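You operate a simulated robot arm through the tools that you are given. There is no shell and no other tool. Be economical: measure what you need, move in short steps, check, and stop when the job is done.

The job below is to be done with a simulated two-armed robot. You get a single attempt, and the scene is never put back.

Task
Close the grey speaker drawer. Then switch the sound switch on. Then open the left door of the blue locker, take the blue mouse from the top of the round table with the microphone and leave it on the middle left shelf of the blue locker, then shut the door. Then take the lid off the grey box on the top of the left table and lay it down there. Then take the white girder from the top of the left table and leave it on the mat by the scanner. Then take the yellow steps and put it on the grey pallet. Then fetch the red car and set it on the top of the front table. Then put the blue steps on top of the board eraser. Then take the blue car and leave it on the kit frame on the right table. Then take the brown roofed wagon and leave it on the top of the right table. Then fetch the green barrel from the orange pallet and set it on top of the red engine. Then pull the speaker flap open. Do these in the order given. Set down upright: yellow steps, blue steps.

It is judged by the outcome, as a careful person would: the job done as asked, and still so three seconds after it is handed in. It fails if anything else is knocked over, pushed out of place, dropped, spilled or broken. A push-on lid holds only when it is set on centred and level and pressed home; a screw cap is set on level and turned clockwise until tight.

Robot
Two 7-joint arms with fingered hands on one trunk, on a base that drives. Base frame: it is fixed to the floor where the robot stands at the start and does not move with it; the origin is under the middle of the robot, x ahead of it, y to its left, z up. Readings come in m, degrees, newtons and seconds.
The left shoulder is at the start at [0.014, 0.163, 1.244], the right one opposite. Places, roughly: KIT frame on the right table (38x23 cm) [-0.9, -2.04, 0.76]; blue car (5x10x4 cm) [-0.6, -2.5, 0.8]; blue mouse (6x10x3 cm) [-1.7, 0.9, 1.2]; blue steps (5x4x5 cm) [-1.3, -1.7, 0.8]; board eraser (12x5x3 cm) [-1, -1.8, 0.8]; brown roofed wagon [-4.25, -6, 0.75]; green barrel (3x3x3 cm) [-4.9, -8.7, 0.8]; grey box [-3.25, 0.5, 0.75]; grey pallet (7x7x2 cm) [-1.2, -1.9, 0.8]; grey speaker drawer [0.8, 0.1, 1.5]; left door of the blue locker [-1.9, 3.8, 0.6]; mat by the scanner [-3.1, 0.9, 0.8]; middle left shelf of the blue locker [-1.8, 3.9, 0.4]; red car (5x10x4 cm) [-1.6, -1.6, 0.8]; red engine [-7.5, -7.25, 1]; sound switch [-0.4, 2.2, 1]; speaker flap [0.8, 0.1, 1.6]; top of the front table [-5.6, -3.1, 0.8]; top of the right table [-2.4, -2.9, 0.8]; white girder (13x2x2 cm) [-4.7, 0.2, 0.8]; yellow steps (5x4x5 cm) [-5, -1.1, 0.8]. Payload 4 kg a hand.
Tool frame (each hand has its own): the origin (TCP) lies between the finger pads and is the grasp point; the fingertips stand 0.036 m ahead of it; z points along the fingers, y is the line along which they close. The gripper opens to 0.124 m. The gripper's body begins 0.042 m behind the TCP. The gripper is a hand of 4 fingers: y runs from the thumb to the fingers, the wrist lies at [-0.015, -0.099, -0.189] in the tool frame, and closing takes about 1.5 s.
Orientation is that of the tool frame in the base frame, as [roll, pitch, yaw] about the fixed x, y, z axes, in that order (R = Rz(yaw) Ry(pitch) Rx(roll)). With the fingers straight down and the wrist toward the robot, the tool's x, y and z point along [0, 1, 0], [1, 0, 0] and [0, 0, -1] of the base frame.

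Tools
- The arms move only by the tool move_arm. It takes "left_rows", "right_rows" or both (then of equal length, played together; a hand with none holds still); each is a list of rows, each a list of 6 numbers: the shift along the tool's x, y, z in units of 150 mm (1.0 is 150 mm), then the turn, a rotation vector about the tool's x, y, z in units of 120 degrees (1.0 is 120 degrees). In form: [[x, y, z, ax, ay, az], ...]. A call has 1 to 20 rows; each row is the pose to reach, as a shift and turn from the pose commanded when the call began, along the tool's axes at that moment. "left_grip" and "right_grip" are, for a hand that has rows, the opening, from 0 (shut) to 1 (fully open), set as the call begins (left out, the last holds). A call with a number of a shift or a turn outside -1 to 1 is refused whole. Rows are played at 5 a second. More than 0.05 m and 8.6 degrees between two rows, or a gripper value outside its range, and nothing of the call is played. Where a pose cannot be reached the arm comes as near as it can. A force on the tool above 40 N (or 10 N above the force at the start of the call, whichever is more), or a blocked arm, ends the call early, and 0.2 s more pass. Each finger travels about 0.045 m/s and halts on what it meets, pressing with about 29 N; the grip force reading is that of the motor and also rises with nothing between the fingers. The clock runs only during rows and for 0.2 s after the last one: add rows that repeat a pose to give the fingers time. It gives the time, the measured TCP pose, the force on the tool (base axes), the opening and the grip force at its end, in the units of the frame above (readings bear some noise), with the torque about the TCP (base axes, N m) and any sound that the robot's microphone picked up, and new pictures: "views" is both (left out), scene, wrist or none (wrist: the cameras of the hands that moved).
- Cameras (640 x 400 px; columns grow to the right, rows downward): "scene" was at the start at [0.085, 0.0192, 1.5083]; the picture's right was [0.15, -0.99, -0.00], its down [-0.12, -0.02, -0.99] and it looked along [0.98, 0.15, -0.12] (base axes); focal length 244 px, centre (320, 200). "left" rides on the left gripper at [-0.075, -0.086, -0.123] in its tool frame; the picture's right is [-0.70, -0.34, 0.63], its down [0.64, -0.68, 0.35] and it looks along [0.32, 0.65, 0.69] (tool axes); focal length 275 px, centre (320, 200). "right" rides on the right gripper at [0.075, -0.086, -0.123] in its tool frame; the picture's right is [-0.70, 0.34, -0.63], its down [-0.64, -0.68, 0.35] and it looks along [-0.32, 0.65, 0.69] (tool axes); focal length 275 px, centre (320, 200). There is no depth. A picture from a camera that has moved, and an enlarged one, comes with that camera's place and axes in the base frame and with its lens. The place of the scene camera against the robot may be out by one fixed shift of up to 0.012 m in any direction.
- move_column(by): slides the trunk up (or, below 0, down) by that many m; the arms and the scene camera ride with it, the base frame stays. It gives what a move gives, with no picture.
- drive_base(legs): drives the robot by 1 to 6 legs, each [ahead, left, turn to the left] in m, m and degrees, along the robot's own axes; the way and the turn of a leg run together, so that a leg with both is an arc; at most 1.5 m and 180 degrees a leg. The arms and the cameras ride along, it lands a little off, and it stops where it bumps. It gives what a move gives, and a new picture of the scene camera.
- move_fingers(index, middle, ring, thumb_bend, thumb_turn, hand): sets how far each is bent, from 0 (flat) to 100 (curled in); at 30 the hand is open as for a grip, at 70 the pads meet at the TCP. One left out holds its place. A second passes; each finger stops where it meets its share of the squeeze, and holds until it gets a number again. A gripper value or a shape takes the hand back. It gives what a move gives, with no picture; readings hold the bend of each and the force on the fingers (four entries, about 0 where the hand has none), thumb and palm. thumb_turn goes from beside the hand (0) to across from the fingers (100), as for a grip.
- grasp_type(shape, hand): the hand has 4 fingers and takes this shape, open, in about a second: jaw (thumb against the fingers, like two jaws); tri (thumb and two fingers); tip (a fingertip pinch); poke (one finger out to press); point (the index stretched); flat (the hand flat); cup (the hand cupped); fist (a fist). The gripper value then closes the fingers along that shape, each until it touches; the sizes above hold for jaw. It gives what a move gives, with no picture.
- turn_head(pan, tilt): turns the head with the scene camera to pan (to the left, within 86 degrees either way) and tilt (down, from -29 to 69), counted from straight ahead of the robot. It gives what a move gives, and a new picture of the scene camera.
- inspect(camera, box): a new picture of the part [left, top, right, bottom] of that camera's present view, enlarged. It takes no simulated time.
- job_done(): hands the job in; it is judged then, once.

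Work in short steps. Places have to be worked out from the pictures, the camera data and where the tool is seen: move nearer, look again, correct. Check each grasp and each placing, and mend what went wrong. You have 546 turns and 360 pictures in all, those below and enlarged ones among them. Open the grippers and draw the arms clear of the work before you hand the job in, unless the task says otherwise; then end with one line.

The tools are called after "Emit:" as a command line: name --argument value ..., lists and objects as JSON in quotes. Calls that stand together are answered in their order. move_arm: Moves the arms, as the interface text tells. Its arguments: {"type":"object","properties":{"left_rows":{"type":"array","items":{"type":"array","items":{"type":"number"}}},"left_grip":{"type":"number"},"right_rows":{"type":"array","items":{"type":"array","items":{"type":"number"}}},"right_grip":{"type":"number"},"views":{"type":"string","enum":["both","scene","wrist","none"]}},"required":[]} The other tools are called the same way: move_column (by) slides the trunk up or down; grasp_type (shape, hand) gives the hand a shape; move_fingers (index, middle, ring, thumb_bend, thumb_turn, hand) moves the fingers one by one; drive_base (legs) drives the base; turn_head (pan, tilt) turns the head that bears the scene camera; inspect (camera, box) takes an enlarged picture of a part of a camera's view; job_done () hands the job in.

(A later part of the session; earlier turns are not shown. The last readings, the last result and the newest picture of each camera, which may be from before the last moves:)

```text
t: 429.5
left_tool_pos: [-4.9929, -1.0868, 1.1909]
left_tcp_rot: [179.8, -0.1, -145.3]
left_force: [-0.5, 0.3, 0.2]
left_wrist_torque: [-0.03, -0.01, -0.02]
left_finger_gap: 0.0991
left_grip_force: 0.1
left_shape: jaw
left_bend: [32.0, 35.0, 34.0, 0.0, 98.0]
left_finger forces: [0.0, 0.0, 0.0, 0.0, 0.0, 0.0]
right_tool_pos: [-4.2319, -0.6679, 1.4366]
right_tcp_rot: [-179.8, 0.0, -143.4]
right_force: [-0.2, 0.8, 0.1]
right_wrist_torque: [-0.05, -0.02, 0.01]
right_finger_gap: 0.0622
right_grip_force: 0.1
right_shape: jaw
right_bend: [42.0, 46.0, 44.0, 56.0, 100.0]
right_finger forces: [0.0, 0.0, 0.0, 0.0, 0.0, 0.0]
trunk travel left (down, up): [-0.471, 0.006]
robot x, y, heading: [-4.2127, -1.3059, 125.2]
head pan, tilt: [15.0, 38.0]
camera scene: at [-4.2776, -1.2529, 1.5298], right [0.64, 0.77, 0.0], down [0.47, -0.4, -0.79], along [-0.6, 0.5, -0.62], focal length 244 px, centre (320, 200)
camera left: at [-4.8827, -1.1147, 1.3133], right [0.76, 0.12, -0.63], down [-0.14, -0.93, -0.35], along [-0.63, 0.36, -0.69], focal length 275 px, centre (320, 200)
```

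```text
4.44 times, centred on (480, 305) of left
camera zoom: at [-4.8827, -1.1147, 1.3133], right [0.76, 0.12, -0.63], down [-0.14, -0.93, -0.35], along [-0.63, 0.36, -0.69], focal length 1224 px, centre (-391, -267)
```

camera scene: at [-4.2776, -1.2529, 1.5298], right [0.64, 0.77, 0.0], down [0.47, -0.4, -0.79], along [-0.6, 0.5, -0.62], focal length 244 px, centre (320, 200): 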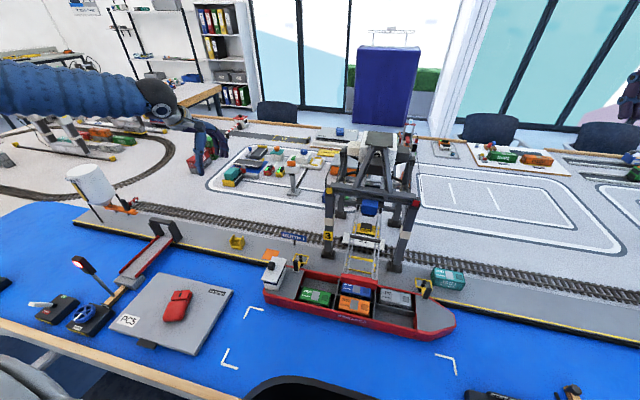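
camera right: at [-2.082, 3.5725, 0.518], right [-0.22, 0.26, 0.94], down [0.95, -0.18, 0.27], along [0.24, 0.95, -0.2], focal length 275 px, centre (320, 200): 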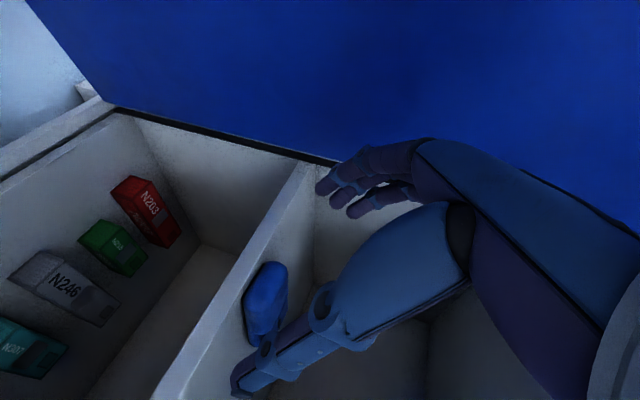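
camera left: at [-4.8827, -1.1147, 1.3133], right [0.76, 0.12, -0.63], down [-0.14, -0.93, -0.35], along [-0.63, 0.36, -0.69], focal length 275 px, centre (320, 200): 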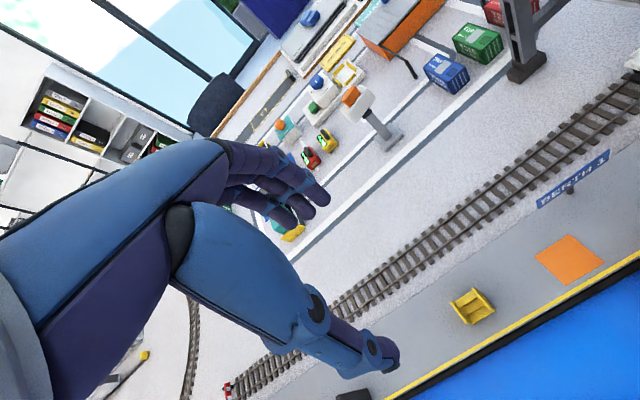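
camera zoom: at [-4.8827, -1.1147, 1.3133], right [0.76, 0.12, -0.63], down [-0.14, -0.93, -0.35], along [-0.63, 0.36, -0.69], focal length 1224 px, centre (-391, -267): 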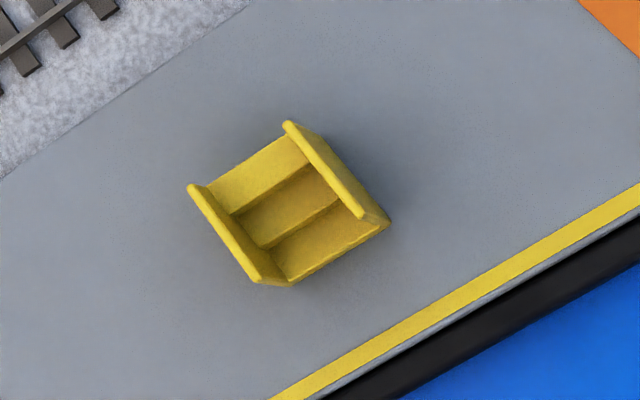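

The steps have two side panels facing along the quay. I turn the hand 90° so that it closes on those side panels, staying at this height.

Emit:
move_arm --left_rows '[[0, 0, 0, 0, 0, 0.0625], [0, 0, 0, 0, 0, 0.125], [0, 0, 0, 0, 0, 0.1875], [0, 0, 0, 0, 0, 0.25], [0, 0, 0, 0, 0, 0.3125], [0, 0, 0, 0, 0, 0.375], [0, 0, 0, 0, 0, 0.4375], [0, 0, 0, 0, 0, 0.5], [0, 0, 0, 0, 0, 0.5625], [0, 0, 0, 0, 0, 0.625], [0, 0, 0, 0, 0, 0.6875], [0, 0, 0, 0, 0, 0.75]]'

```text
t: 432.1
left_tool_pos: [-4.9944, -1.0854, 1.1928]
left_tcp_rot: [-180.0, -0.1, 124.5]
left_force: [-0.2, -0.9, 0.3]
left_wrist_torque: [0.01, 0.0, -0.04]
left_finger_gap: 0.0991
left_grip_force: 0.0
left_shape: jaw
left_bend: [32.0, 35.0, 34.0, 0.0, 98.0]
left_finger forces: [0.1, 0.1, 0.0, 0.1, 0.0, 0.1]
right_tool_pos: [-4.2327, -0.6678, 1.4375]
right_tcp_rot: [-179.8, 0.0, -143.3]
right_force: [-0.4, -0.1, 0.4]
right_wrist_torque: [-0.01, 0.02, 0.02]
right_finger_gap: 0.0622
right_grip_force: 0.1
right_shape: jaw
right_bend: [42.0, 46.0, 44.0, 56.0, 100.0]
right_finger forces: [0.0, 0.1, 0.0, 0.1, 0.0, 0.0]
trunk travel left (down, up): [-0.471, 0.006]
robot x, y, heading: [-4.2144, -1.3075, 125.1]
head pan, tilt: [15.0, 38.0]
camera scene: at [-4.277, -1.2526, 1.5299], right [0.64, 0.77, 0.0], down [0.47, -0.39, -0.79], along [-0.6, 0.5, -0.62], focal length 244 px, centre (320, 200)
camera left: at [-5.0218, -1.1967, 1.3143], right [0.12, -0.76, -0.64], down [-0.93, 0.14, -0.34], along [0.35, 0.63, -0.69], focal length 275 px, centre (320, 200)
```

scene: 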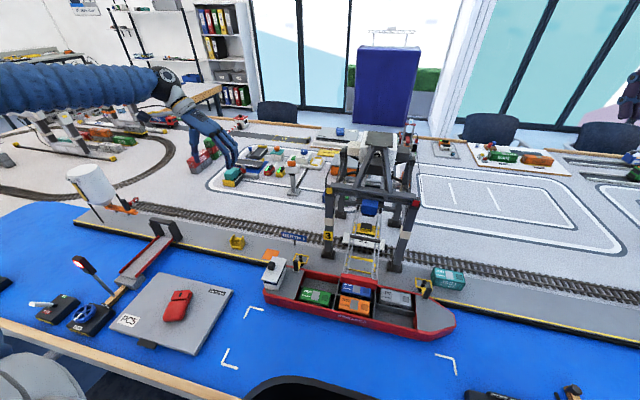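
left: 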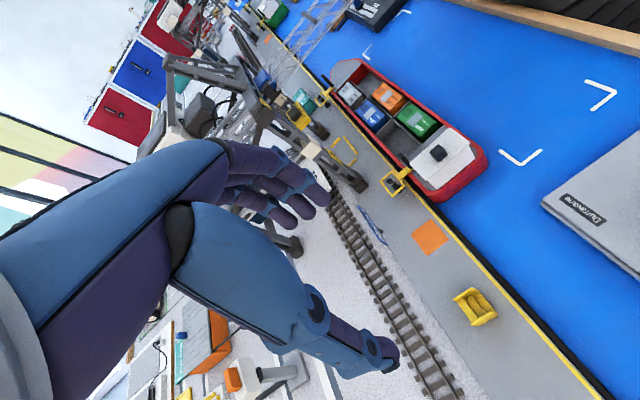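

The steps are directly under the hand. I descend 28 cm.

Emit:
move_arm --left_rows '[[-0.01, -0.01, 0.25, 0, 0, 0], [-0.02, -0.01, 0.5, 0, 0, 0], [-0.02, -0.01, 0.75, 0, 0, 0], [-0.02, -0.01, 1.0, 0, 0, 0]]' --views "none"

Emit:
move_arm --left_rows '[[0, 0, 0.25, 0, 0, 0], [0, 0, 0.5, 0, 0, 0], [0, 0, 0.75, 0, 0, 0], [0, 0, 0.9, 0, 0, 0]]'

```text
t: 433.1
left_tool_pos: [-4.9943, -1.0891, 1.04]
left_tcp_rot: [180.0, -0.1, 124.8]
left_force: [0.6, 0.1, 0.0]
left_wrist_torque: [0.02, 0.04, 0.0]
left_finger_gap: 0.0992
left_grip_force: 0.0
left_shape: jaw
left_bend: [32.0, 35.0, 34.0, 0.0, 98.0]
left_finger forces: [0.0, 0.0, 0.1, 0.0, 0.1, 0.1]
right_tool_pos: [-4.2319, -0.6674, 1.4376]
right_tcp_rot: [-179.8, 0.1, -143.4]
right_force: [-0.9, -0.1, 0.3]
right_wrist_torque: [0.01, -0.06, 0.01]
right_finger_gap: 0.0623
right_grip_force: 0.2
right_shape: jaw
right_bend: [42.0, 46.0, 44.0, 56.0, 100.0]
right_finger forces: [0.1, 0.0, 0.0, 0.1, 0.1, 0.0]
trunk travel left (down, up): [-0.471, 0.006]
robot x, y, heading: [-4.207, -1.306, 125.3]
head pan, tilt: [15.0, 38.0]
```

```text
t: 434.1
left_tool_pos: [-4.9954, -1.0895, 0.9046]
left_tcp_rot: [-179.9, -0.1, 124.9]
left_force: [0.3, 0.2, 0.9]
left_wrist_torque: [0.05, 0.03, 0.02]
left_finger_gap: 0.0994
left_grip_force: 0.2
left_shape: jaw
left_bend: [32.0, 35.0, 34.0, 0.0, 98.0]
left_finger forces: [0.0, 0.0, 0.0, 0.0, 0.0, 0.0]
right_tool_pos: [-4.2322, -0.6688, 1.4368]
right_tcp_rot: [-179.7, 0.0, -143.2]
right_force: [-0.1, 0.2, 0.5]
right_wrist_torque: [-0.01, 0.02, -0.02]
right_finger_gap: 0.0621
right_grip_force: 0.1
right_shape: jaw
right_bend: [42.0, 46.0, 44.0, 56.0, 100.0]
right_finger forces: [0.0, 0.0, 0.1, 0.0, 0.1, 0.0]
trunk travel left (down, up): [-0.471, 0.006]
robot x, y, heading: [-4.2103, -1.3033, 125.3]
head pan, tilt: [15.0, 38.0]
camera scene: at [-4.2774, -1.2526, 1.5298], right [0.64, 0.77, 0.0], down [0.47, -0.39, -0.79], along [-0.6, 0.5, -0.62], focal length 244 px, centre (320, 200)
camera left: at [-5.0227, -1.2003, 1.0285], right [0.12, -0.76, -0.64], down [-0.93, 0.14, -0.34], along [0.35, 0.63, -0.69], focal length 275 px, centre (320, 200)
```

scene: 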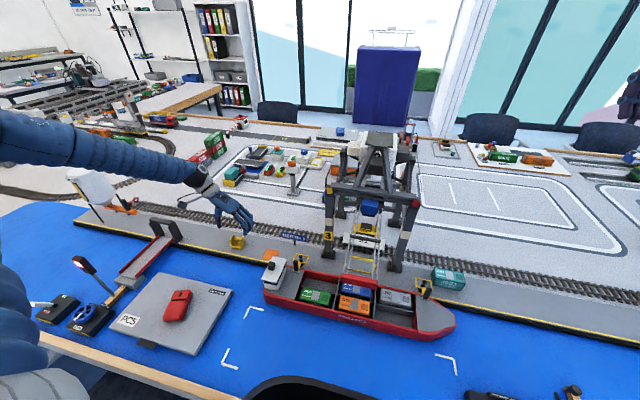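
left: 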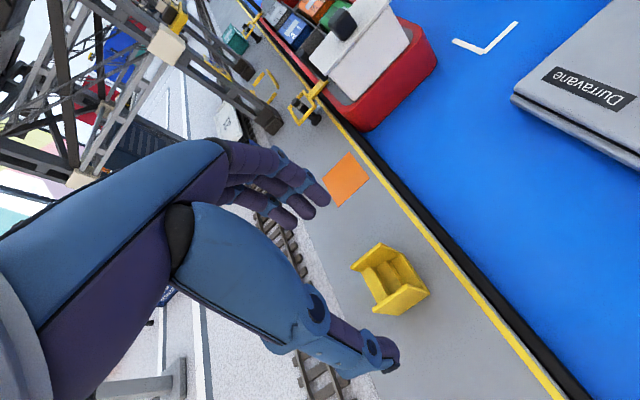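

My forearm is close to the white silo at the left. I check that it has not been touched.

Emit:
inspect --camera "scene" --box '[40, 110, 280, 260]'

```text
2.67 times, centred on (160, 185) of scene
camera zoom: at [-4.2774, -1.2526, 1.5298], right [0.64, 0.77, 0.0], down [0.47, -0.39, -0.79], along [-0.6, 0.5, -0.62], focal length 649 px, centre (747, 240)
```

zoom: 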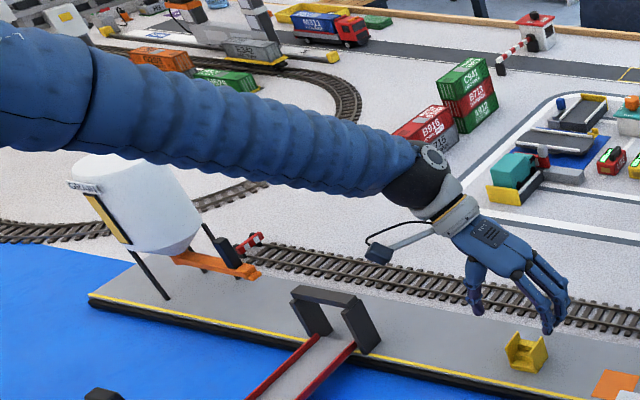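

The silo is well behind the forearm and untouched. I lower around the steps.

Emit:
move_arm --left_rows '[[0, 0, 0.15, 0, 0, 0], [0, 0, 0.3, 0, 0, 0], [0, 0, 0.42, 0, 0, 0], [0, 0, 0.5, 0, 0, 0]]' --views "wrist"

```text
t: 435.1
left_tool_pos: [-4.983, -1.1037, 0.8659]
left_tcp_rot: [-179.9, -0.1, 124.8]
left_force: [-0.3, -0.3, 0.5]
left_wrist_torque: [0.0, 0.02, 0.0]
left_finger_gap: 0.0992
left_grip_force: 0.1
left_shape: jaw
left_bend: [32.0, 35.0, 34.0, 0.0, 98.0]
left_finger forces: [0.0, 0.0, 0.0, 0.0, 0.1, 0.1]
left hand out of reach, approached as far as the arm can: row 2, 3, 4
right_tool_pos: [-4.2308, -0.6684, 1.4366]
right_tcp_rot: [-179.8, 0.0, -143.3]
right_force: [-0.2, -0.3, 0.2]
right_wrist_torque: [-0.01, -0.02, 0.0]
right_finger_gap: 0.0625
right_grip_force: 0.1
right_shape: jaw
right_bend: [42.0, 46.0, 44.0, 56.0, 100.0]
right_finger forces: [0.1, 0.1, 0.0, 0.1, 0.0, 0.1]
trunk travel left (down, up): [-0.471, 0.006]
robot x, y, heading: [-4.2126, -1.3097, 125.3]
head pan, tilt: [15.0, 38.0]
camera left: at [-5.0101, -1.2142, 0.9891], right [0.12, -0.76, -0.63], down [-0.93, 0.14, -0.34], along [0.35, 0.63, -0.69], focal length 275 px, centre (320, 200)
```

left: 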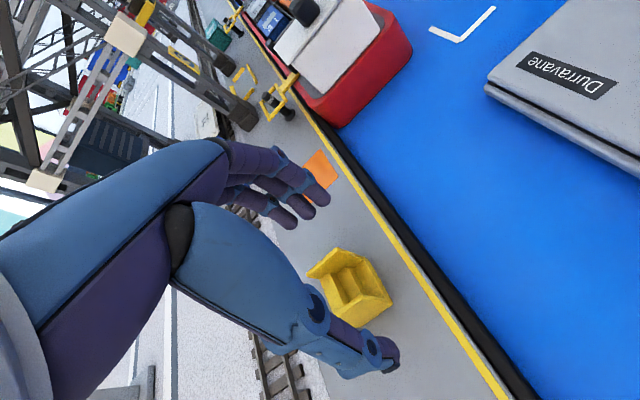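

The arm is at its limit in height. I lift the hand, lower the trunk 15 cm and then go down again.

Emit:
move_arm --left_rows '[[0, 0, -0.3, 0, 0, 0], [0, 0, -0.6, 0, 0, 0], [0, 0, -0.9, 0, 0, 0]]' --views "none"

Emit:
move_column --by -0.13

Emit:
inspect --camera "left" --box '[0, 0, 640, 400]'

```text
t: 435.9
left_tool_pos: [-4.9822, -1.1025, 1.0029]
left_tcp_rot: [-179.9, -0.2, 124.7]
left_force: [0.7, -0.2, 0.6]
left_wrist_torque: [0.02, 0.01, -0.02]
left_finger_gap: 0.0991
left_grip_force: 0.0
left_shape: jaw
left_bend: [32.0, 35.0, 34.0, 0.0, 98.0]
left_finger forces: [0.0, 0.0, 0.1, 0.1, 0.0, 0.0]
right_tool_pos: [-4.2311, -0.6683, 1.4382]
right_tcp_rot: [-179.9, 0.0, -143.4]
right_force: [-0.1, 0.6, -1.1]
right_wrist_torque: [0.01, -0.01, 0.04]
right_finger_gap: 0.0622
right_grip_force: 0.1
right_shape: jaw
right_bend: [42.0, 46.0, 44.0, 56.0, 100.0]
right_finger forces: [0.0, 0.1, 0.0, 0.1, 0.1, 0.1]
trunk travel left (down, up): [-0.471, 0.006]
robot x, y, heading: [-4.209, -1.307, 124.9]
head pan, tilt: [15.0, 38.0]
```

```text
t: 437.4
left_tool_pos: [-4.9838, -1.1043, 0.8741]
left_tcp_rot: [180.0, -0.2, 124.8]
left_force: [0.2, -0.4, 0.5]
left_wrist_torque: [0.03, 0.0, 0.01]
left_finger_gap: 0.0993
left_grip_force: 0.0
left_shape: jaw
left_bend: [32.0, 35.0, 34.0, 0.0, 98.0]
left_finger forces: [0.0, 0.1, 0.0, 0.0, 0.0, 0.0]
right_tool_pos: [-4.2313, -0.6693, 1.3081]
right_tcp_rot: [-179.9, 0.0, -143.2]
right_force: [-0.1, 0.8, 0.3]
right_wrist_torque: [-0.01, 0.0, 0.02]
right_finger_gap: 0.0624
right_grip_force: 0.2
right_shape: jaw
right_bend: [42.0, 46.0, 44.0, 56.0, 100.0]
right_finger forces: [0.1, 0.1, 0.0, 0.0, 0.0, 0.0]
trunk travel left (down, up): [-0.341, 0.136]
robot x, y, heading: [-4.2099, -1.3071, 125.1]
head pan, tilt: [15.0, 38.0]
```

```text
1.00 times, centred on (320, 200) of left (not enlarged: the box is as wide or as high as the picture)
camera zoom: at [-5.0102, -1.2157, 0.9955], right [0.12, -0.76, -0.64], down [-0.93, 0.14, -0.34], along [0.35, 0.63, -0.69], focal length 275 px, centre (320, 200)
```

zoom: 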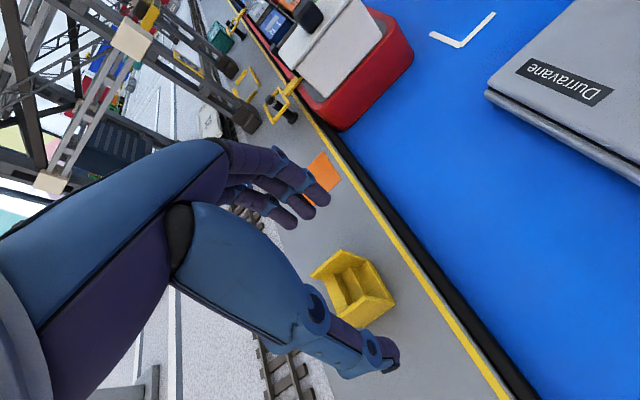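

The steps are 1.9 cm off along tool x. I correct and lower to about TCP z 0.825.

Emit:
move_arm --left_rows '[[0.125, -0.024, 0, 0, 0, 0], [0.125, -0.024, 0.12, 0, 0, 0], [0.125, -0.024, 0.24, 0, 0, 0], [0.125, -0.024, 0.33, 0, 0, 0]]' --views "wrist"

```text
t: 438.4
left_tool_pos: [-4.9971, -1.0916, 0.8234]
left_tcp_rot: [180.0, -0.1, 124.8]
left_force: [0.4, 0.4, 0.6]
left_wrist_torque: [-0.01, 0.01, -0.01]
left_finger_gap: 0.0991
left_grip_force: 0.1
left_shape: jaw
left_bend: [32.0, 35.0, 34.0, 0.0, 98.0]
left_finger forces: [0.0, 0.0, 0.0, 0.0, 0.1, 0.0]
right_tool_pos: [-4.2315, -0.6673, 1.3074]
right_tcp_rot: [-179.8, 0.0, -143.3]
right_force: [0.8, -0.2, -0.2]
right_wrist_torque: [0.03, 0.02, 0.03]
right_finger_gap: 0.0625
right_grip_force: 0.1
right_shape: jaw
right_bend: [42.0, 46.0, 44.0, 56.0, 100.0]
right_finger forces: [0.0, 0.1, 0.0, 0.0, 0.0, 0.0]
trunk travel left (down, up): [-0.341, 0.136]
robot x, y, heading: [-4.2107, -1.3083, 125.1]
head pan, tilt: [15.0, 38.0]
camera left: at [-5.024, -1.2027, 0.9449], right [0.12, -0.76, -0.64], down [-0.93, 0.14, -0.35], along [0.35, 0.63, -0.69], focal length 275 px, centre (320, 200)
```

left: 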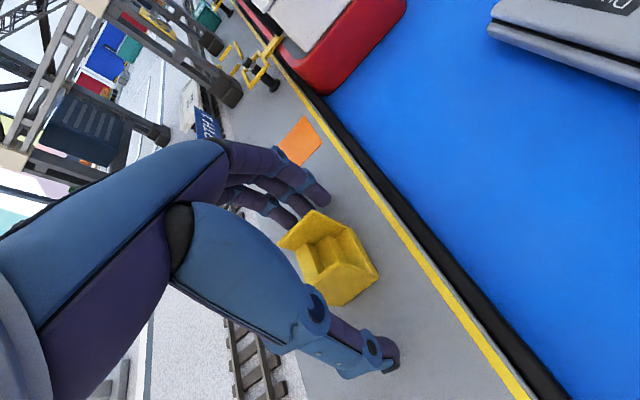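

The steps are between fingers and thumb. I close.

Emit:
move_arm --left_rows '[[0, 0, 0, 0, 0, 0], [0, 0, 0, 0, 0, 0], [0, 0, 0, 0, 0, 0], [0, 0, 0, 0, 0, 0], [0, 0, 0, 0, 0, 0], [0, 0, 0, 0, 0, 0], [0, 0, 0, 0, 0, 0]]' --left_grip 0 --views "wrist"

```text
t: 440.0
left_tool_pos: [-4.9957, -1.0908, 0.8235]
left_tcp_rot: [180.0, -0.2, 124.6]
left_force: [-2.1, 0.5, 10.5]
left_wrist_torque: [0.17, -0.18, 0.02]
left_finger_gap: 0.0506
left_grip_force: 28.9
left_shape: jaw
left_bend: [45.0, 49.0, 48.0, 58.0, 100.0]
left_finger forces: [17.9, 10.2, 3.9, 0.1, 34.8, 0.0]
right_tool_pos: [-4.2304, -0.6695, 1.3072]
right_tcp_rot: [-179.8, 0.0, -143.3]
right_force: [-1.0, 0.1, -0.7]
right_wrist_torque: [0.0, 0.02, 0.0]
right_finger_gap: 0.0622
right_grip_force: 0.1
right_shape: jaw
right_bend: [42.0, 46.0, 44.0, 56.0, 100.0]
right_finger forces: [0.1, 0.0, 0.1, 0.0, 0.1, 0.1]
trunk travel left (down, up): [-0.341, 0.136]
robot x, y, heading: [-4.212, -1.304, 125.0]
head pan, tilt: [15.0, 38.0]
camera left: at [-5.0236, -1.2024, 0.9461], right [0.12, -0.76, -0.64], down [-0.93, 0.14, -0.34], along [0.35, 0.63, -0.69], focal length 275 px, centre (320, 200)
```

left: 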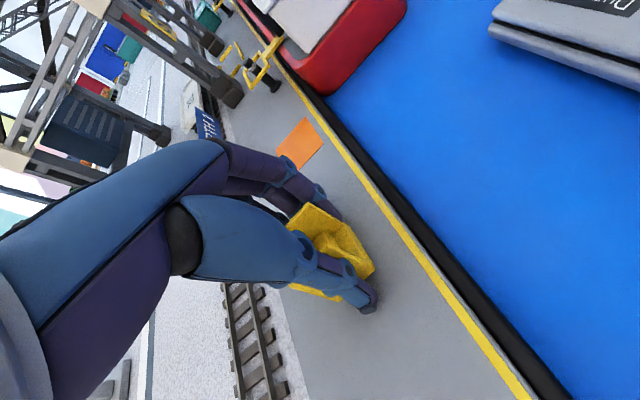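

Gripped with a 5 cm gap. I lift and draw it in.

Emit:
move_arm --left_rows '[[0, 0, -0.1, 0, 0, 0], [0, 0, -0.3, 0, 0, 0], [0, 0, -0.55, 0, 0, 0], [0, 0, -0.8, 0, 0, 0], [0, 0, -1.0, 0, 0, 0]]' --views "none"

Emit:
move_arm --left_rows '[[-0.2, 0.1, -0.2, 0, 0, 0], [-0.4, 0.2, -0.4, 0, 0, 0], [-0.6, 0.3, -0.6, 0, 0, 0], [-0.8, 0.4, -0.75, 0, 0, 0]]'

```text
t: 441.2
left_tool_pos: [-4.9957, -1.0933, 0.9732]
left_tcp_rot: [180.0, -0.1, 124.7]
left_force: [0.0, -0.2, 0.5]
left_wrist_torque: [-0.01, 0.0, -0.04]
left_finger_gap: 0.0496
left_grip_force: 29.1
left_shape: jaw
left_bend: [45.0, 49.0, 48.0, 58.0, 100.0]
left_finger forces: [18.4, 10.5, 4.4, 0.0, 33.2, 0.0]
right_tool_pos: [-4.2306, -0.6687, 1.3075]
right_tcp_rot: [-179.9, -0.1, -143.3]
right_force: [0.2, 0.7, 0.3]
right_wrist_torque: [-0.02, 0.0, 0.01]
right_finger_gap: 0.0624
right_grip_force: 0.0
right_shape: jaw
right_bend: [42.0, 46.0, 44.0, 56.0, 100.0]
right_finger forces: [0.0, 0.0, 0.1, 0.0, 0.1, 0.1]
trunk travel left (down, up): [-0.341, 0.136]
robot x, y, heading: [-4.2126, -1.3062, 125.2]
head pan, tilt: [15.0, 38.0]
```

```text
t: 442.2
left_tool_pos: [-4.8778, -1.1557, 1.0852]
left_tcp_rot: [-179.9, -0.1, 124.7]
left_force: [0.5, 0.0, -0.2]
left_wrist_torque: [-0.02, 0.0, 0.03]
left_finger_gap: 0.0497
left_grip_force: 28.9
left_shape: jaw
left_bend: [45.0, 49.0, 48.0, 58.0, 100.0]
left_finger forces: [18.4, 10.5, 4.4, 0.1, 33.2, 0.0]
right_tool_pos: [-4.2305, -0.668, 1.3082]
right_tcp_rot: [-179.9, -0.1, -143.3]
right_force: [-0.2, -0.5, -0.6]
right_wrist_torque: [-0.02, 0.02, 0.0]
right_finger_gap: 0.0623
right_grip_force: 0.1
right_shape: jaw
right_bend: [42.0, 46.0, 44.0, 56.0, 100.0]
right_finger forces: [0.0, 0.0, 0.1, 0.0, 0.1, 0.1]
trunk travel left (down, up): [-0.341, 0.136]
robot x, y, heading: [-4.2123, -1.3083, 125.3]
head pan, tilt: [15.0, 38.0]
camera scene: at [-4.2876, -1.2377, 1.3944], right [0.64, 0.77, -0.01], down [0.49, -0.42, -0.76], along [-0.59, 0.48, -0.65], focal length 244 px, centre (320, 200)
camera left: at [-4.906, -1.2672, 1.2082], right [0.12, -0.76, -0.64], down [-0.93, 0.14, -0.34], along [0.35, 0.63, -0.69], focal length 275 px, centre (320, 200)
```

scene: 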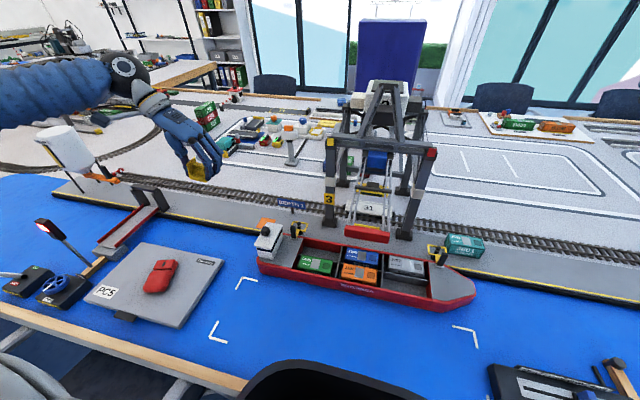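
left: 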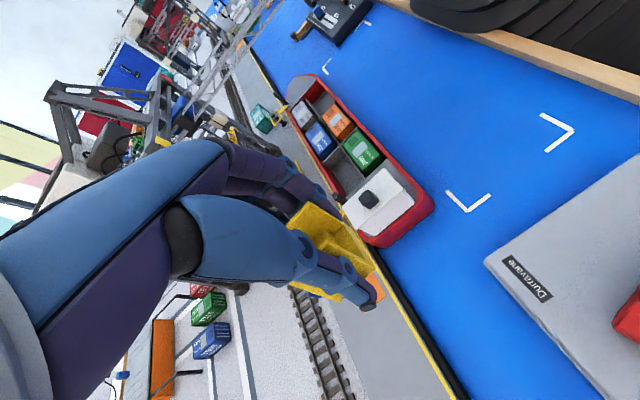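

The yellow steps are held upright. I back into the aisle, slide along it to its end, and turn to face the short end of the right table.

Emit:
move_column --by 0.13

Emit:
drive_base --legs '[[-0.55, 0, 0], [0, -1.5, 0], [0, -1.5, 0], [0, -0.3, 0], [0, 0, 90]]'

Emit:
turn_head --pan 30 --tilt 25

```text
t: 443.8
left_tool_pos: [-4.8789, -1.1546, 1.2146]
left_tcp_rot: [180.0, -0.1, 124.7]
left_force: [-0.3, 0.7, -0.8]
left_wrist_torque: [-0.01, 0.0, -0.01]
left_finger_gap: 0.0495
left_grip_force: 28.9
left_shape: jaw
left_bend: [45.0, 49.0, 48.0, 58.0, 100.0]
left_finger forces: [18.3, 10.5, 4.4, 0.1, 33.1, 0.0]
right_tool_pos: [-4.2321, -0.6685, 1.438]
right_tcp_rot: [-179.8, 0.0, -143.3]
right_force: [0.8, 0.3, 0.0]
right_wrist_torque: [0.01, -0.01, 0.02]
right_finger_gap: 0.0623
right_grip_force: 0.0
right_shape: jaw
right_bend: [42.0, 46.0, 44.0, 56.0, 100.0]
right_finger forces: [0.0, 0.0, 0.0, 0.1, 0.0, 0.0]
trunk travel left (down, up): [-0.471, 0.006]
robot x, y, heading: [-4.2153, -1.3059, 125.1]
head pan, tilt: [15.0, 38.0]
```

```text
t: 466.5
left_tool_pos: [-1.3623, -0.4866, 1.2137]
left_tcp_rot: [-179.9, -0.1, -145.4]
left_force: [0.4, -0.3, -0.6]
left_wrist_torque: [-0.03, 0.01, 0.03]
left_finger_gap: 0.0489
left_grip_force: 28.8
left_shape: jaw
left_bend: [45.0, 50.0, 48.0, 59.0, 100.0]
left_finger forces: [18.2, 10.4, 4.3, 0.0, 32.8, 0.0]
right_tool_pos: [-1.85, 0.162, 1.4376]
right_tcp_rot: [-179.8, 0.0, -53.2]
right_force: [0.2, -1.2, -0.3]
right_wrist_torque: [0.03, 0.0, -0.01]
right_finger_gap: 0.0625
right_grip_force: 0.1
right_shape: jaw
right_bend: [42.0, 46.0, 44.0, 56.0, 100.0]
right_finger forces: [0.0, 0.0, 0.0, 0.0, 0.1, 0.1]
trunk travel left (down, up): [-0.471, 0.006]
robot x, y, heading: [-1.2102, 0.1826, -145.0]
head pan, tilt: [15.0, 38.0]
camera scene: at [-1.2639, 0.1248, 1.5299], right [-0.77, 0.64, 0.0], down [0.4, 0.47, -0.79], along [-0.51, -0.6, -0.62], focal length 244 px, centre (320, 200)
```

scene: 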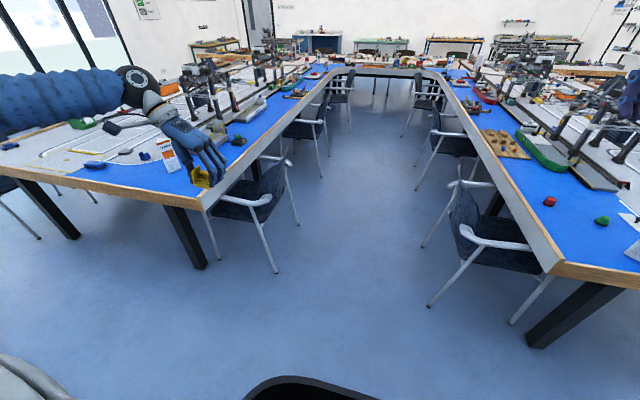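

```text
t: 467.2
left_tool_pos: [-1.3624, -0.4847, 1.2147]
left_tcp_rot: [179.9, -0.1, -145.3]
left_force: [0.5, 0.4, -0.7]
left_wrist_torque: [0.02, -0.03, -0.02]
left_finger_gap: 0.0491
left_grip_force: 29.5
left_shape: jaw
left_bend: [45.0, 50.0, 48.0, 59.0, 100.0]
left_finger forces: [18.2, 10.4, 4.3, 0.0, 32.8, 0.0]
right_tool_pos: [-1.8497, 0.1629, 1.4373]
right_tcp_rot: [-179.8, 0.0, -53.3]
right_force: [-0.4, 0.4, 0.4]
right_wrist_torque: [-0.01, -0.01, -0.05]
right_finger_gap: 0.0624
right_grip_force: 0.1
right_shape: jaw
right_bend: [42.0, 46.0, 44.0, 56.0, 100.0]
right_finger forces: [0.1, 0.0, 0.0, 0.0, 0.1, 0.1]
trunk travel left (down, up): [-0.471, 0.006]
robot x, y, heading: [-1.2102, 0.1769, -144.7]
head pan, tilt: [30.0, 25.0]
camera scene: at [-1.2475, 0.1075, 1.5502], right [-0.91, 0.42, 0.0], down [0.18, 0.38, -0.91], along [-0.38, -0.82, -0.42], focal length 244 px, centre (320, 200)
```

scene: 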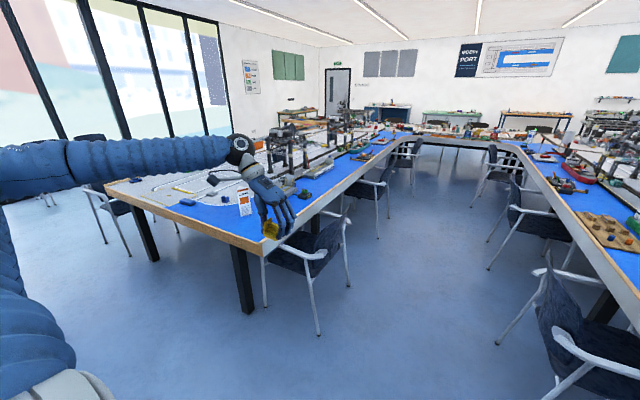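

I slide left along the right table's short end.

Emit:
drive_base --legs '[[0, 1.4, 0]]'

Emit:
turn_head --pan 5 --tilt 38

```text
t: 474.3
left_tool_pos: [-0.5379, -1.6426, 1.2143]
left_tcp_rot: [-179.9, -0.1, -144.9]
left_force: [0.2, -0.2, -0.4]
left_wrist_torque: [0.0, -0.01, 0.02]
left_finger_gap: 0.0493
left_grip_force: 29.1
left_shape: jaw
left_bend: [45.0, 50.0, 48.0, 59.0, 100.0]
left_finger forces: [18.2, 10.4, 4.3, 0.0, 32.8, 0.1]
right_tool_pos: [-1.03, -0.9988, 1.4378]
right_tcp_rot: [-179.9, 0.0, -52.9]
right_force: [-1.2, 0.6, 0.0]
right_wrist_torque: [-0.01, 0.0, -0.01]
right_finger_gap: 0.0622
right_grip_force: 0.0
right_shape: jaw
right_bend: [42.0, 46.0, 44.0, 56.0, 100.0]
right_finger forces: [0.1, 0.1, 0.0, 0.0, 0.0, 0.0]
trunk travel left (down, up): [-0.471, 0.006]
robot x, y, heading: [-0.3967, -0.9759, -144.4]
head pan, tilt: [30.0, 25.0]
camera scene: at [-0.4274, -1.0484, 1.5502], right [-0.91, 0.41, 0.0], down [0.18, 0.39, -0.91], along [-0.37, -0.82, -0.42], focal length 244 px, centre (320, 200)
```

scene: 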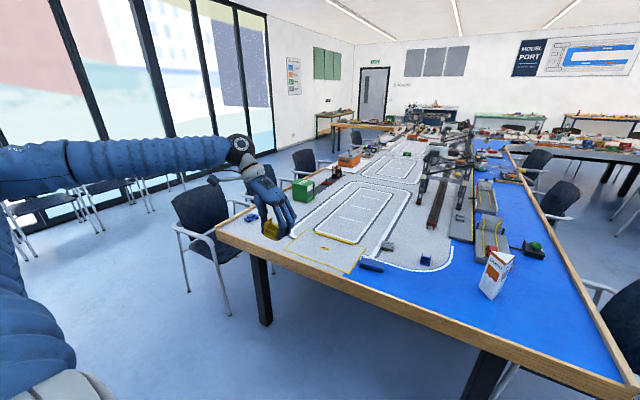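

```text
t: 475.2
left_tool_pos: [-0.538, -1.6422, 1.2156]
left_tcp_rot: [-180.0, -0.1, -144.8]
left_force: [-0.8, 0.1, 0.0]
left_wrist_torque: [-0.02, 0.02, -0.02]
left_finger_gap: 0.0494
left_grip_force: 28.3
left_shape: jaw
left_bend: [45.0, 50.0, 48.0, 59.0, 100.0]
left_finger forces: [18.0, 10.3, 4.2, 0.0, 32.8, 0.0]
right_tool_pos: [-1.0299, -0.9974, 1.4377]
right_tcp_rot: [-179.8, -0.1, -52.9]
right_force: [0.1, -1.0, 0.0]
right_wrist_torque: [0.05, -0.01, 0.0]
right_finger_gap: 0.0624
right_grip_force: 0.1
right_shape: jaw
right_bend: [42.0, 46.0, 44.0, 56.0, 100.0]
right_finger forces: [0.1, 0.0, 0.0, 0.0, 0.0, 0.1]
trunk travel left (down, up): [-0.471, 0.006]
robot x, y, heading: [-0.3922, -0.9725, -144.2]
head pan, tilt: [5.0, 38.0]
camera scene: at [-0.455, -1.0205, 1.5299], right [-0.65, 0.76, 0.0], down [0.47, 0.4, -0.79], along [-0.6, -0.51, -0.62], focal length 244 px, centre (320, 200)
```

scene: 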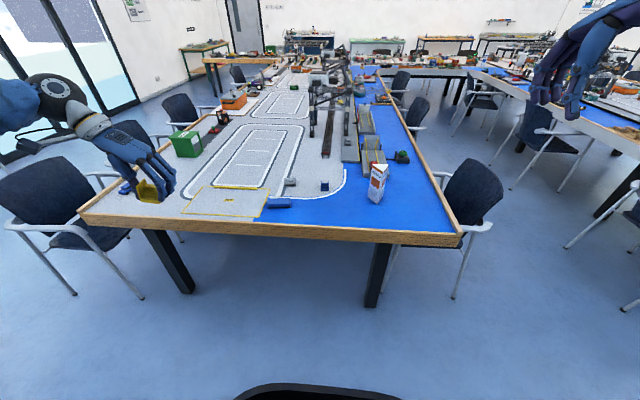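

I zoom in on the near end of the right table.

Emit:
inspect --camera "scene" --box '[170, 120, 410, 250]'

```text
2.67 times, centred on (290, 185) of scene
camera zoom: at [-0.455, -1.0205, 1.5299], right [-0.65, 0.76, 0.0], down [0.47, 0.4, -0.79], along [-0.6, -0.51, -0.62], focal length 649 px, centre (400, 240)
```

zoom: 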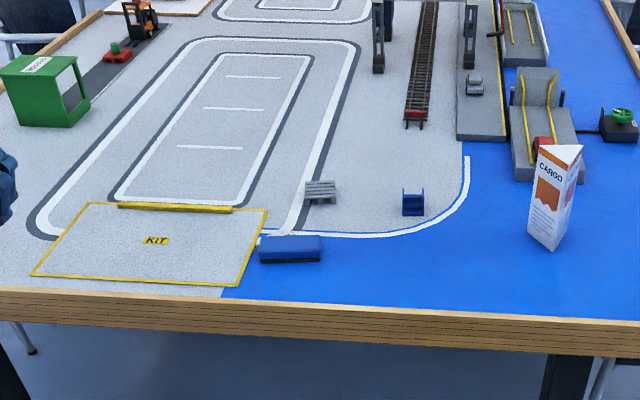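

The grey pallet is at [-1.205, -1.873], and the blue steps, eraser and KIT frame are also clear. I drive forward 42 cm and lower the trunk.

Emit:
drive_base --legs '[[0.42, 0, -1.5]]'

Emit:
move_column --by -0.13

Emit:
turn_head --pan 15 --tilt 48

Emit:
inspect --camera "left" --box '[0, 0, 640, 400]'

```text
t: 477.8
left_tool_pos: [-0.9023, -1.8754, 1.2142]
left_tcp_rot: [180.0, -0.1, -146.6]
left_force: [-0.4, 0.4, -0.6]
left_wrist_torque: [-0.01, -0.01, 0.02]
left_finger_gap: 0.0493
left_grip_force: 29.0
left_shape: jaw
left_bend: [45.0, 50.0, 48.0, 59.0, 100.0]
left_finger forces: [18.3, 10.4, 4.3, 0.0, 32.7, 0.0]
right_tool_pos: [-1.375, -1.217, 1.4378]
right_tcp_rot: [-179.9, 0.0, -54.7]
right_force: [-1.0, -0.4, 0.3]
right_wrist_torque: [0.04, -0.03, -0.03]
right_finger_gap: 0.0625
right_grip_force: 0.1
right_shape: jaw
right_bend: [42.0, 46.0, 44.0, 56.0, 100.0]
right_finger forces: [0.0, 0.0, 0.0, 0.0, 0.1, 0.0]
trunk travel left (down, up): [-0.471, 0.006]
robot x, y, heading: [-0.7382, -1.2136, -145.9]
head pan, tilt: [5.0, 38.0]
camera scene: at [-0.8003, -1.2569, 1.5299], right [-0.63, 0.78, 0.0], down [0.48, 0.39, -0.79], along [-0.61, -0.49, -0.62], focal length 244 px, centre (320, 200)
```

scene: 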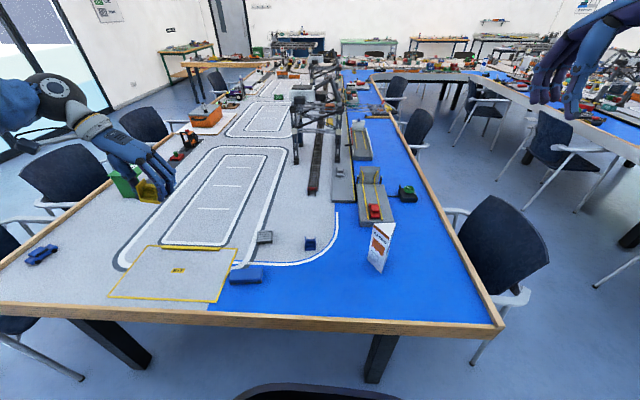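

```text
t: 479.3
left_tool_pos: [-0.9011, -1.876, 1.085]
left_tcp_rot: [-179.9, -0.2, -146.7]
left_force: [0.5, -0.1, 0.4]
left_wrist_torque: [-0.01, 0.02, -0.01]
left_finger_gap: 0.0495
left_grip_force: 29.0
left_shape: jaw
left_bend: [45.0, 50.0, 48.0, 59.0, 100.0]
left_finger forces: [18.2, 10.3, 4.3, 0.0, 32.8, 0.0]
right_tool_pos: [-1.3746, -1.2174, 1.3078]
right_tcp_rot: [-180.0, 0.0, -54.6]
right_force: [-0.1, -0.4, 0.1]
right_wrist_torque: [-0.02, -0.01, 0.01]
right_finger_gap: 0.0623
right_grip_force: 0.0
right_shape: jaw
right_bend: [42.0, 46.0, 44.0, 56.0, 100.0]
right_finger forces: [0.0, 0.0, 0.0, 0.0, 0.1, 0.1]
trunk travel left (down, up): [-0.341, 0.136]
robot x, y, heading: [-0.7399, -1.2129, -146.4]
head pan, tilt: [5.0, 38.0]
```

```text
t: 480.1
left_tool_pos: [-0.9031, -1.8746, 1.0854]
left_tcp_rot: [180.0, -0.1, -146.6]
left_force: [0.5, 0.2, 0.4]
left_wrist_torque: [0.03, -0.02, 0.01]
left_finger_gap: 0.0493
left_grip_force: 29.5
left_shape: jaw
left_bend: [45.0, 50.0, 48.0, 59.0, 100.0]
left_finger forces: [18.2, 10.4, 4.3, 0.1, 32.9, 0.0]
right_tool_pos: [-1.3743, -1.2177, 1.3079]
right_tcp_rot: [-179.7, 0.0, -54.5]
right_force: [-0.6, 0.1, 0.0]
right_wrist_torque: [0.0, 0.01, -0.03]
right_finger_gap: 0.0624
right_grip_force: 0.0
right_shape: jaw
right_bend: [42.0, 46.0, 44.0, 56.0, 100.0]
right_finger forces: [0.0, 0.0, 0.1, 0.0, 0.0, 0.1]
trunk travel left (down, up): [-0.341, 0.136]
robot x, y, heading: [-0.7336, -1.2152, -146.2]
head pan, tilt: [15.0, 48.0]
camera scene: at [-0.8006, -1.2726, 1.3802], right [-0.75, 0.66, -0.01], down [0.51, 0.58, -0.64], along [-0.41, -0.48, -0.77], focal length 244 px, centre (320, 200)
```

scene: 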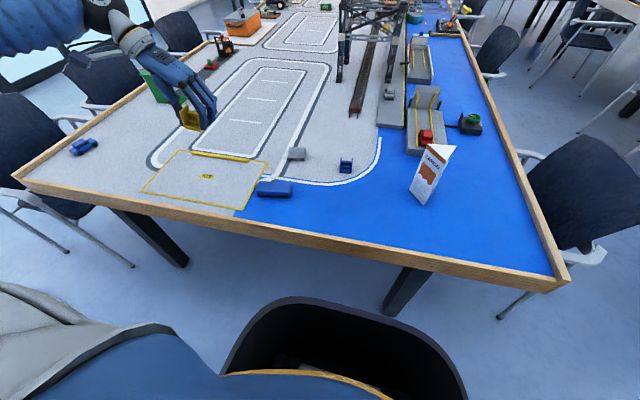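

```text
1.00 times, centred on (320, 200) of left (not enlarged: the box is as wide or as high as the picture)
camera zoom: at [-0.7919, -1.9064, 1.2076], right [0.77, 0.1, -0.64], down [-0.16, -0.92, -0.34], along [-0.62, 0.37, -0.69], focal length 275 px, centre (320, 200)
```

zoom: 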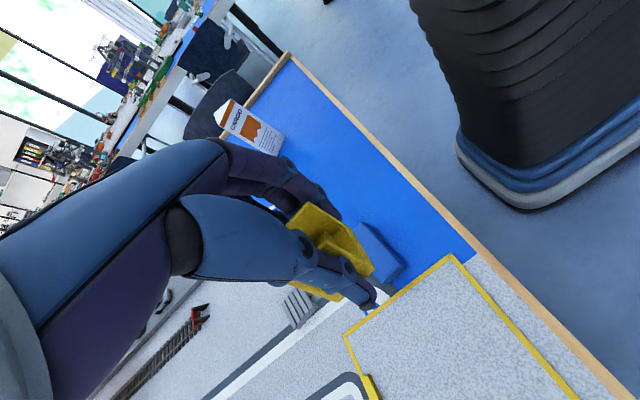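

The pallet centre is confirmed at [-1.203, -1.876]. I move the steps over it at this height.

Emit:
move_arm --left_rows '[[0.21, 0.14, 0, 0, 0, 0], [0.42, 0.28, 0, 0, 0, 0], [0.63, 0.41, 0, 0, 0, 0], [0.84, 0.545, 0, 0, 0, 0]]' --views "none"

Emit:
move_arm --left_rows '[[0.21, 0.14, 0, 0, 0, 0], [0.42, 0.28, 0, 0, 0, 0], [0.63, 0.41, 0, 0, 0, 0], [0.84, 0.545, 0, 0, 0, 0], [0.84, 0.545, 0.3, 0, 0, 0], [0.84, 0.545, 0.6, 0, 0, 0], [0.84, 0.545, 0.9, 0, 0, 0]]'

```text
t: 481.1
left_tool_pos: [-1.0548, -1.8777, 1.0838]
left_tcp_rot: [180.0, -0.1, -146.6]
left_force: [-0.7, 0.1, 0.3]
left_wrist_torque: [-0.02, 0.0, 0.0]
left_finger_gap: 0.0487
left_grip_force: 29.3
left_shape: jaw
left_bend: [45.0, 50.0, 48.0, 59.0, 100.0]
left_finger forces: [18.1, 10.4, 4.1, 0.1, 32.6, 0.0]
right_tool_pos: [-1.3741, -1.2176, 1.3063]
right_tcp_rot: [-179.8, 0.0, -54.6]
right_force: [0.2, 0.4, -0.2]
right_wrist_torque: [-0.01, -0.02, -0.02]
right_finger_gap: 0.0623
right_grip_force: 0.0
right_shape: jaw
right_bend: [42.0, 46.0, 44.0, 56.0, 100.0]
right_finger forces: [0.1, 0.1, 0.0, 0.1, 0.0, 0.0]
trunk travel left (down, up): [-0.341, 0.136]
robot x, y, heading: [-0.737, -1.214, -146.1]
head pan, tilt: [15.0, 48.0]
```

```text
t: 482.6
left_tool_pos: [-1.2029, -1.879, 0.9501]
left_tcp_rot: [-180.0, -0.1, -146.6]
left_force: [-0.4, 0.2, -0.4]
left_wrist_torque: [-0.01, 0.02, 0.0]
left_finger_gap: 0.0489
left_grip_force: 30.1
left_shape: jaw
left_bend: [45.0, 50.0, 48.0, 59.0, 100.0]
left_finger forces: [18.3, 10.3, 4.0, 0.0, 32.5, 0.1]
right_tool_pos: [-1.3751, -1.2184, 1.3078]
right_tcp_rot: [-179.8, 0.0, -54.6]
right_force: [-0.3, -0.7, 0.2]
right_wrist_torque: [0.01, 0.01, -0.03]
right_finger_gap: 0.0623
right_grip_force: 0.1
right_shape: jaw
right_bend: [42.0, 46.0, 44.0, 56.0, 100.0]
right_finger forces: [0.0, 0.0, 0.1, 0.0, 0.0, 0.0]
trunk travel left (down, up): [-0.341, 0.136]
robot x, y, heading: [-0.7358, -1.2137, -146.2]
head pan, tilt: [15.0, 48.0]
camera scene: at [-0.8011, -1.2727, 1.3801], right [-0.75, 0.66, -0.01], down [0.51, 0.58, -0.63], along [-0.41, -0.48, -0.77], focal length 244 px, centre (320, 200)
camera left: at [-1.093, -1.9094, 1.0726], right [0.77, 0.1, -0.64], down [-0.16, -0.92, -0.34], along [-0.62, 0.37, -0.69], focal length 275 px, centre (320, 200)
```

scene: 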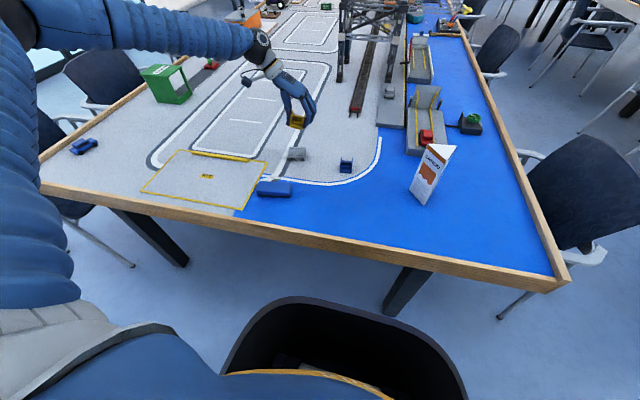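
left: 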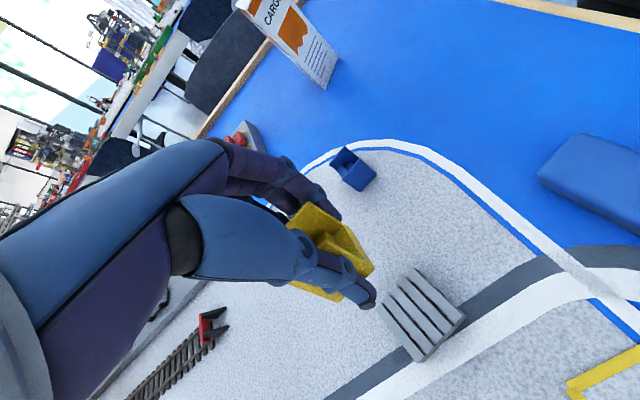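

The wrist camera puts the pallet centre at [-1.209, -1.901]. I shift by that correction and lower onto it gently.

Emit:
move_arm --left_rows '[[0.06, -0.05, 0.1, 0, 0, 0], [0.114, -0.1, 0.3, 0, 0, 0], [0.114, -0.1, 0.5, 0, 0, 0], [0.114, -0.1, 0.65, 0, 0, 0]]'

```text
t: 483.6
left_tool_pos: [-1.2098, -1.8994, 0.8513]
left_tcp_rot: [180.0, 0.0, -146.5]
left_force: [0.1, -0.7, 0.1]
left_wrist_torque: [0.02, -0.05, -0.01]
left_finger_gap: 0.0489
left_grip_force: 29.7
left_shape: jaw
left_bend: [45.0, 50.0, 48.0, 59.0, 100.0]
left_finger forces: [18.2, 10.4, 4.1, 0.0, 32.4, 0.0]
right_tool_pos: [-1.3745, -1.2171, 1.3064]
right_tcp_rot: [-179.7, 0.0, -54.6]
right_force: [-0.3, 0.0, 0.1]
right_wrist_torque: [0.0, -0.02, 0.03]
right_finger_gap: 0.0622
right_grip_force: 0.1
right_shape: jaw
right_bend: [42.0, 46.0, 44.0, 56.0, 100.0]
right_finger forces: [0.1, 0.1, 0.0, 0.0, 0.0, 0.1]
trunk travel left (down, up): [-0.341, 0.136]
robot x, y, heading: [-0.7361, -1.2124, -146.5]
head pan, tilt: [15.0, 48.0]
camera scene: at [-0.8011, -1.2726, 1.3801], right [-0.75, 0.66, -0.01], down [0.51, 0.58, -0.63], along [-0.41, -0.48, -0.77], focal length 244 px, centre (320, 200)
camera left: at [-1.0995, -1.9305, 0.9746], right [0.77, 0.1, -0.64], down [-0.16, -0.92, -0.34], along [-0.62, 0.37, -0.69], focal length 275 px, centre (320, 200)
```

scene: 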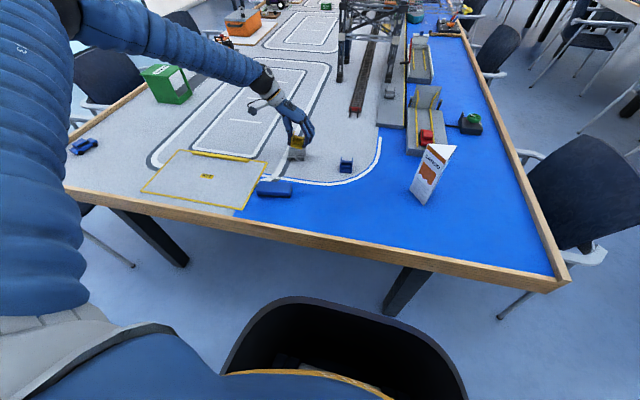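
left: 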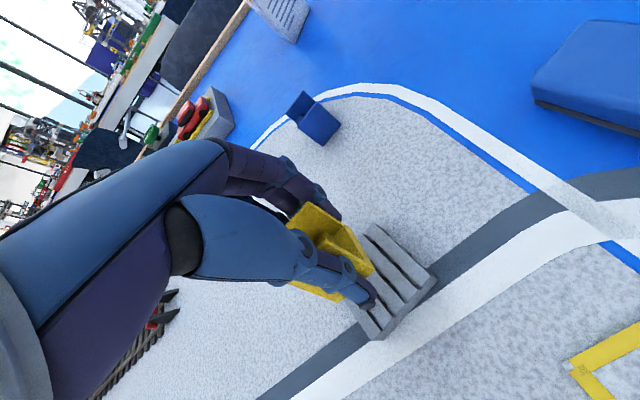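

I zoom to check the alignment of the steps over the pallet.

Emit:
inspect --camera "scene" --box '[265, 100, 345, 180]'

Emit:
inspect --camera "left" --box '[260, 180, 460, 360]'

```text
5.00 times, centred on (305, 140) of scene
camera zoom: at [-0.8011, -1.2726, 1.3801], right [-0.75, 0.66, -0.01], down [0.51, 0.58, -0.63], along [-0.41, -0.48, -0.77], focal length 1218 px, centre (395, 500)
```

zoom: 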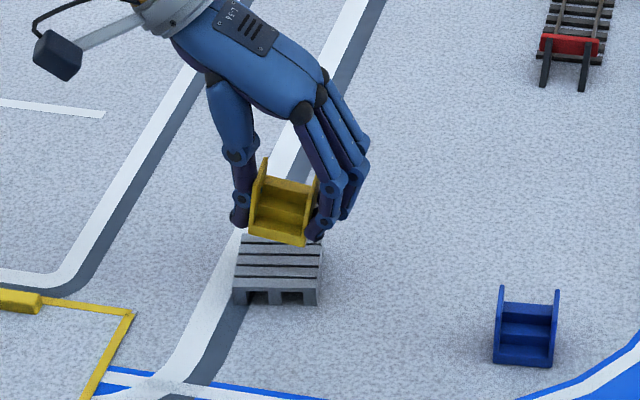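

```text
2.22 times, centred on (360, 270) of left
camera zoom: at [-1.0995, -1.9305, 0.9746], right [0.77, 0.1, -0.64], down [-0.16, -0.92, -0.34], along [-0.62, 0.37, -0.69], focal length 612 px, centre (231, 44)
```

zoom: 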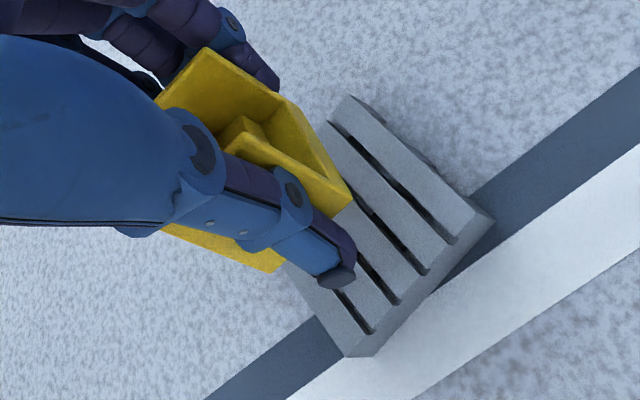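

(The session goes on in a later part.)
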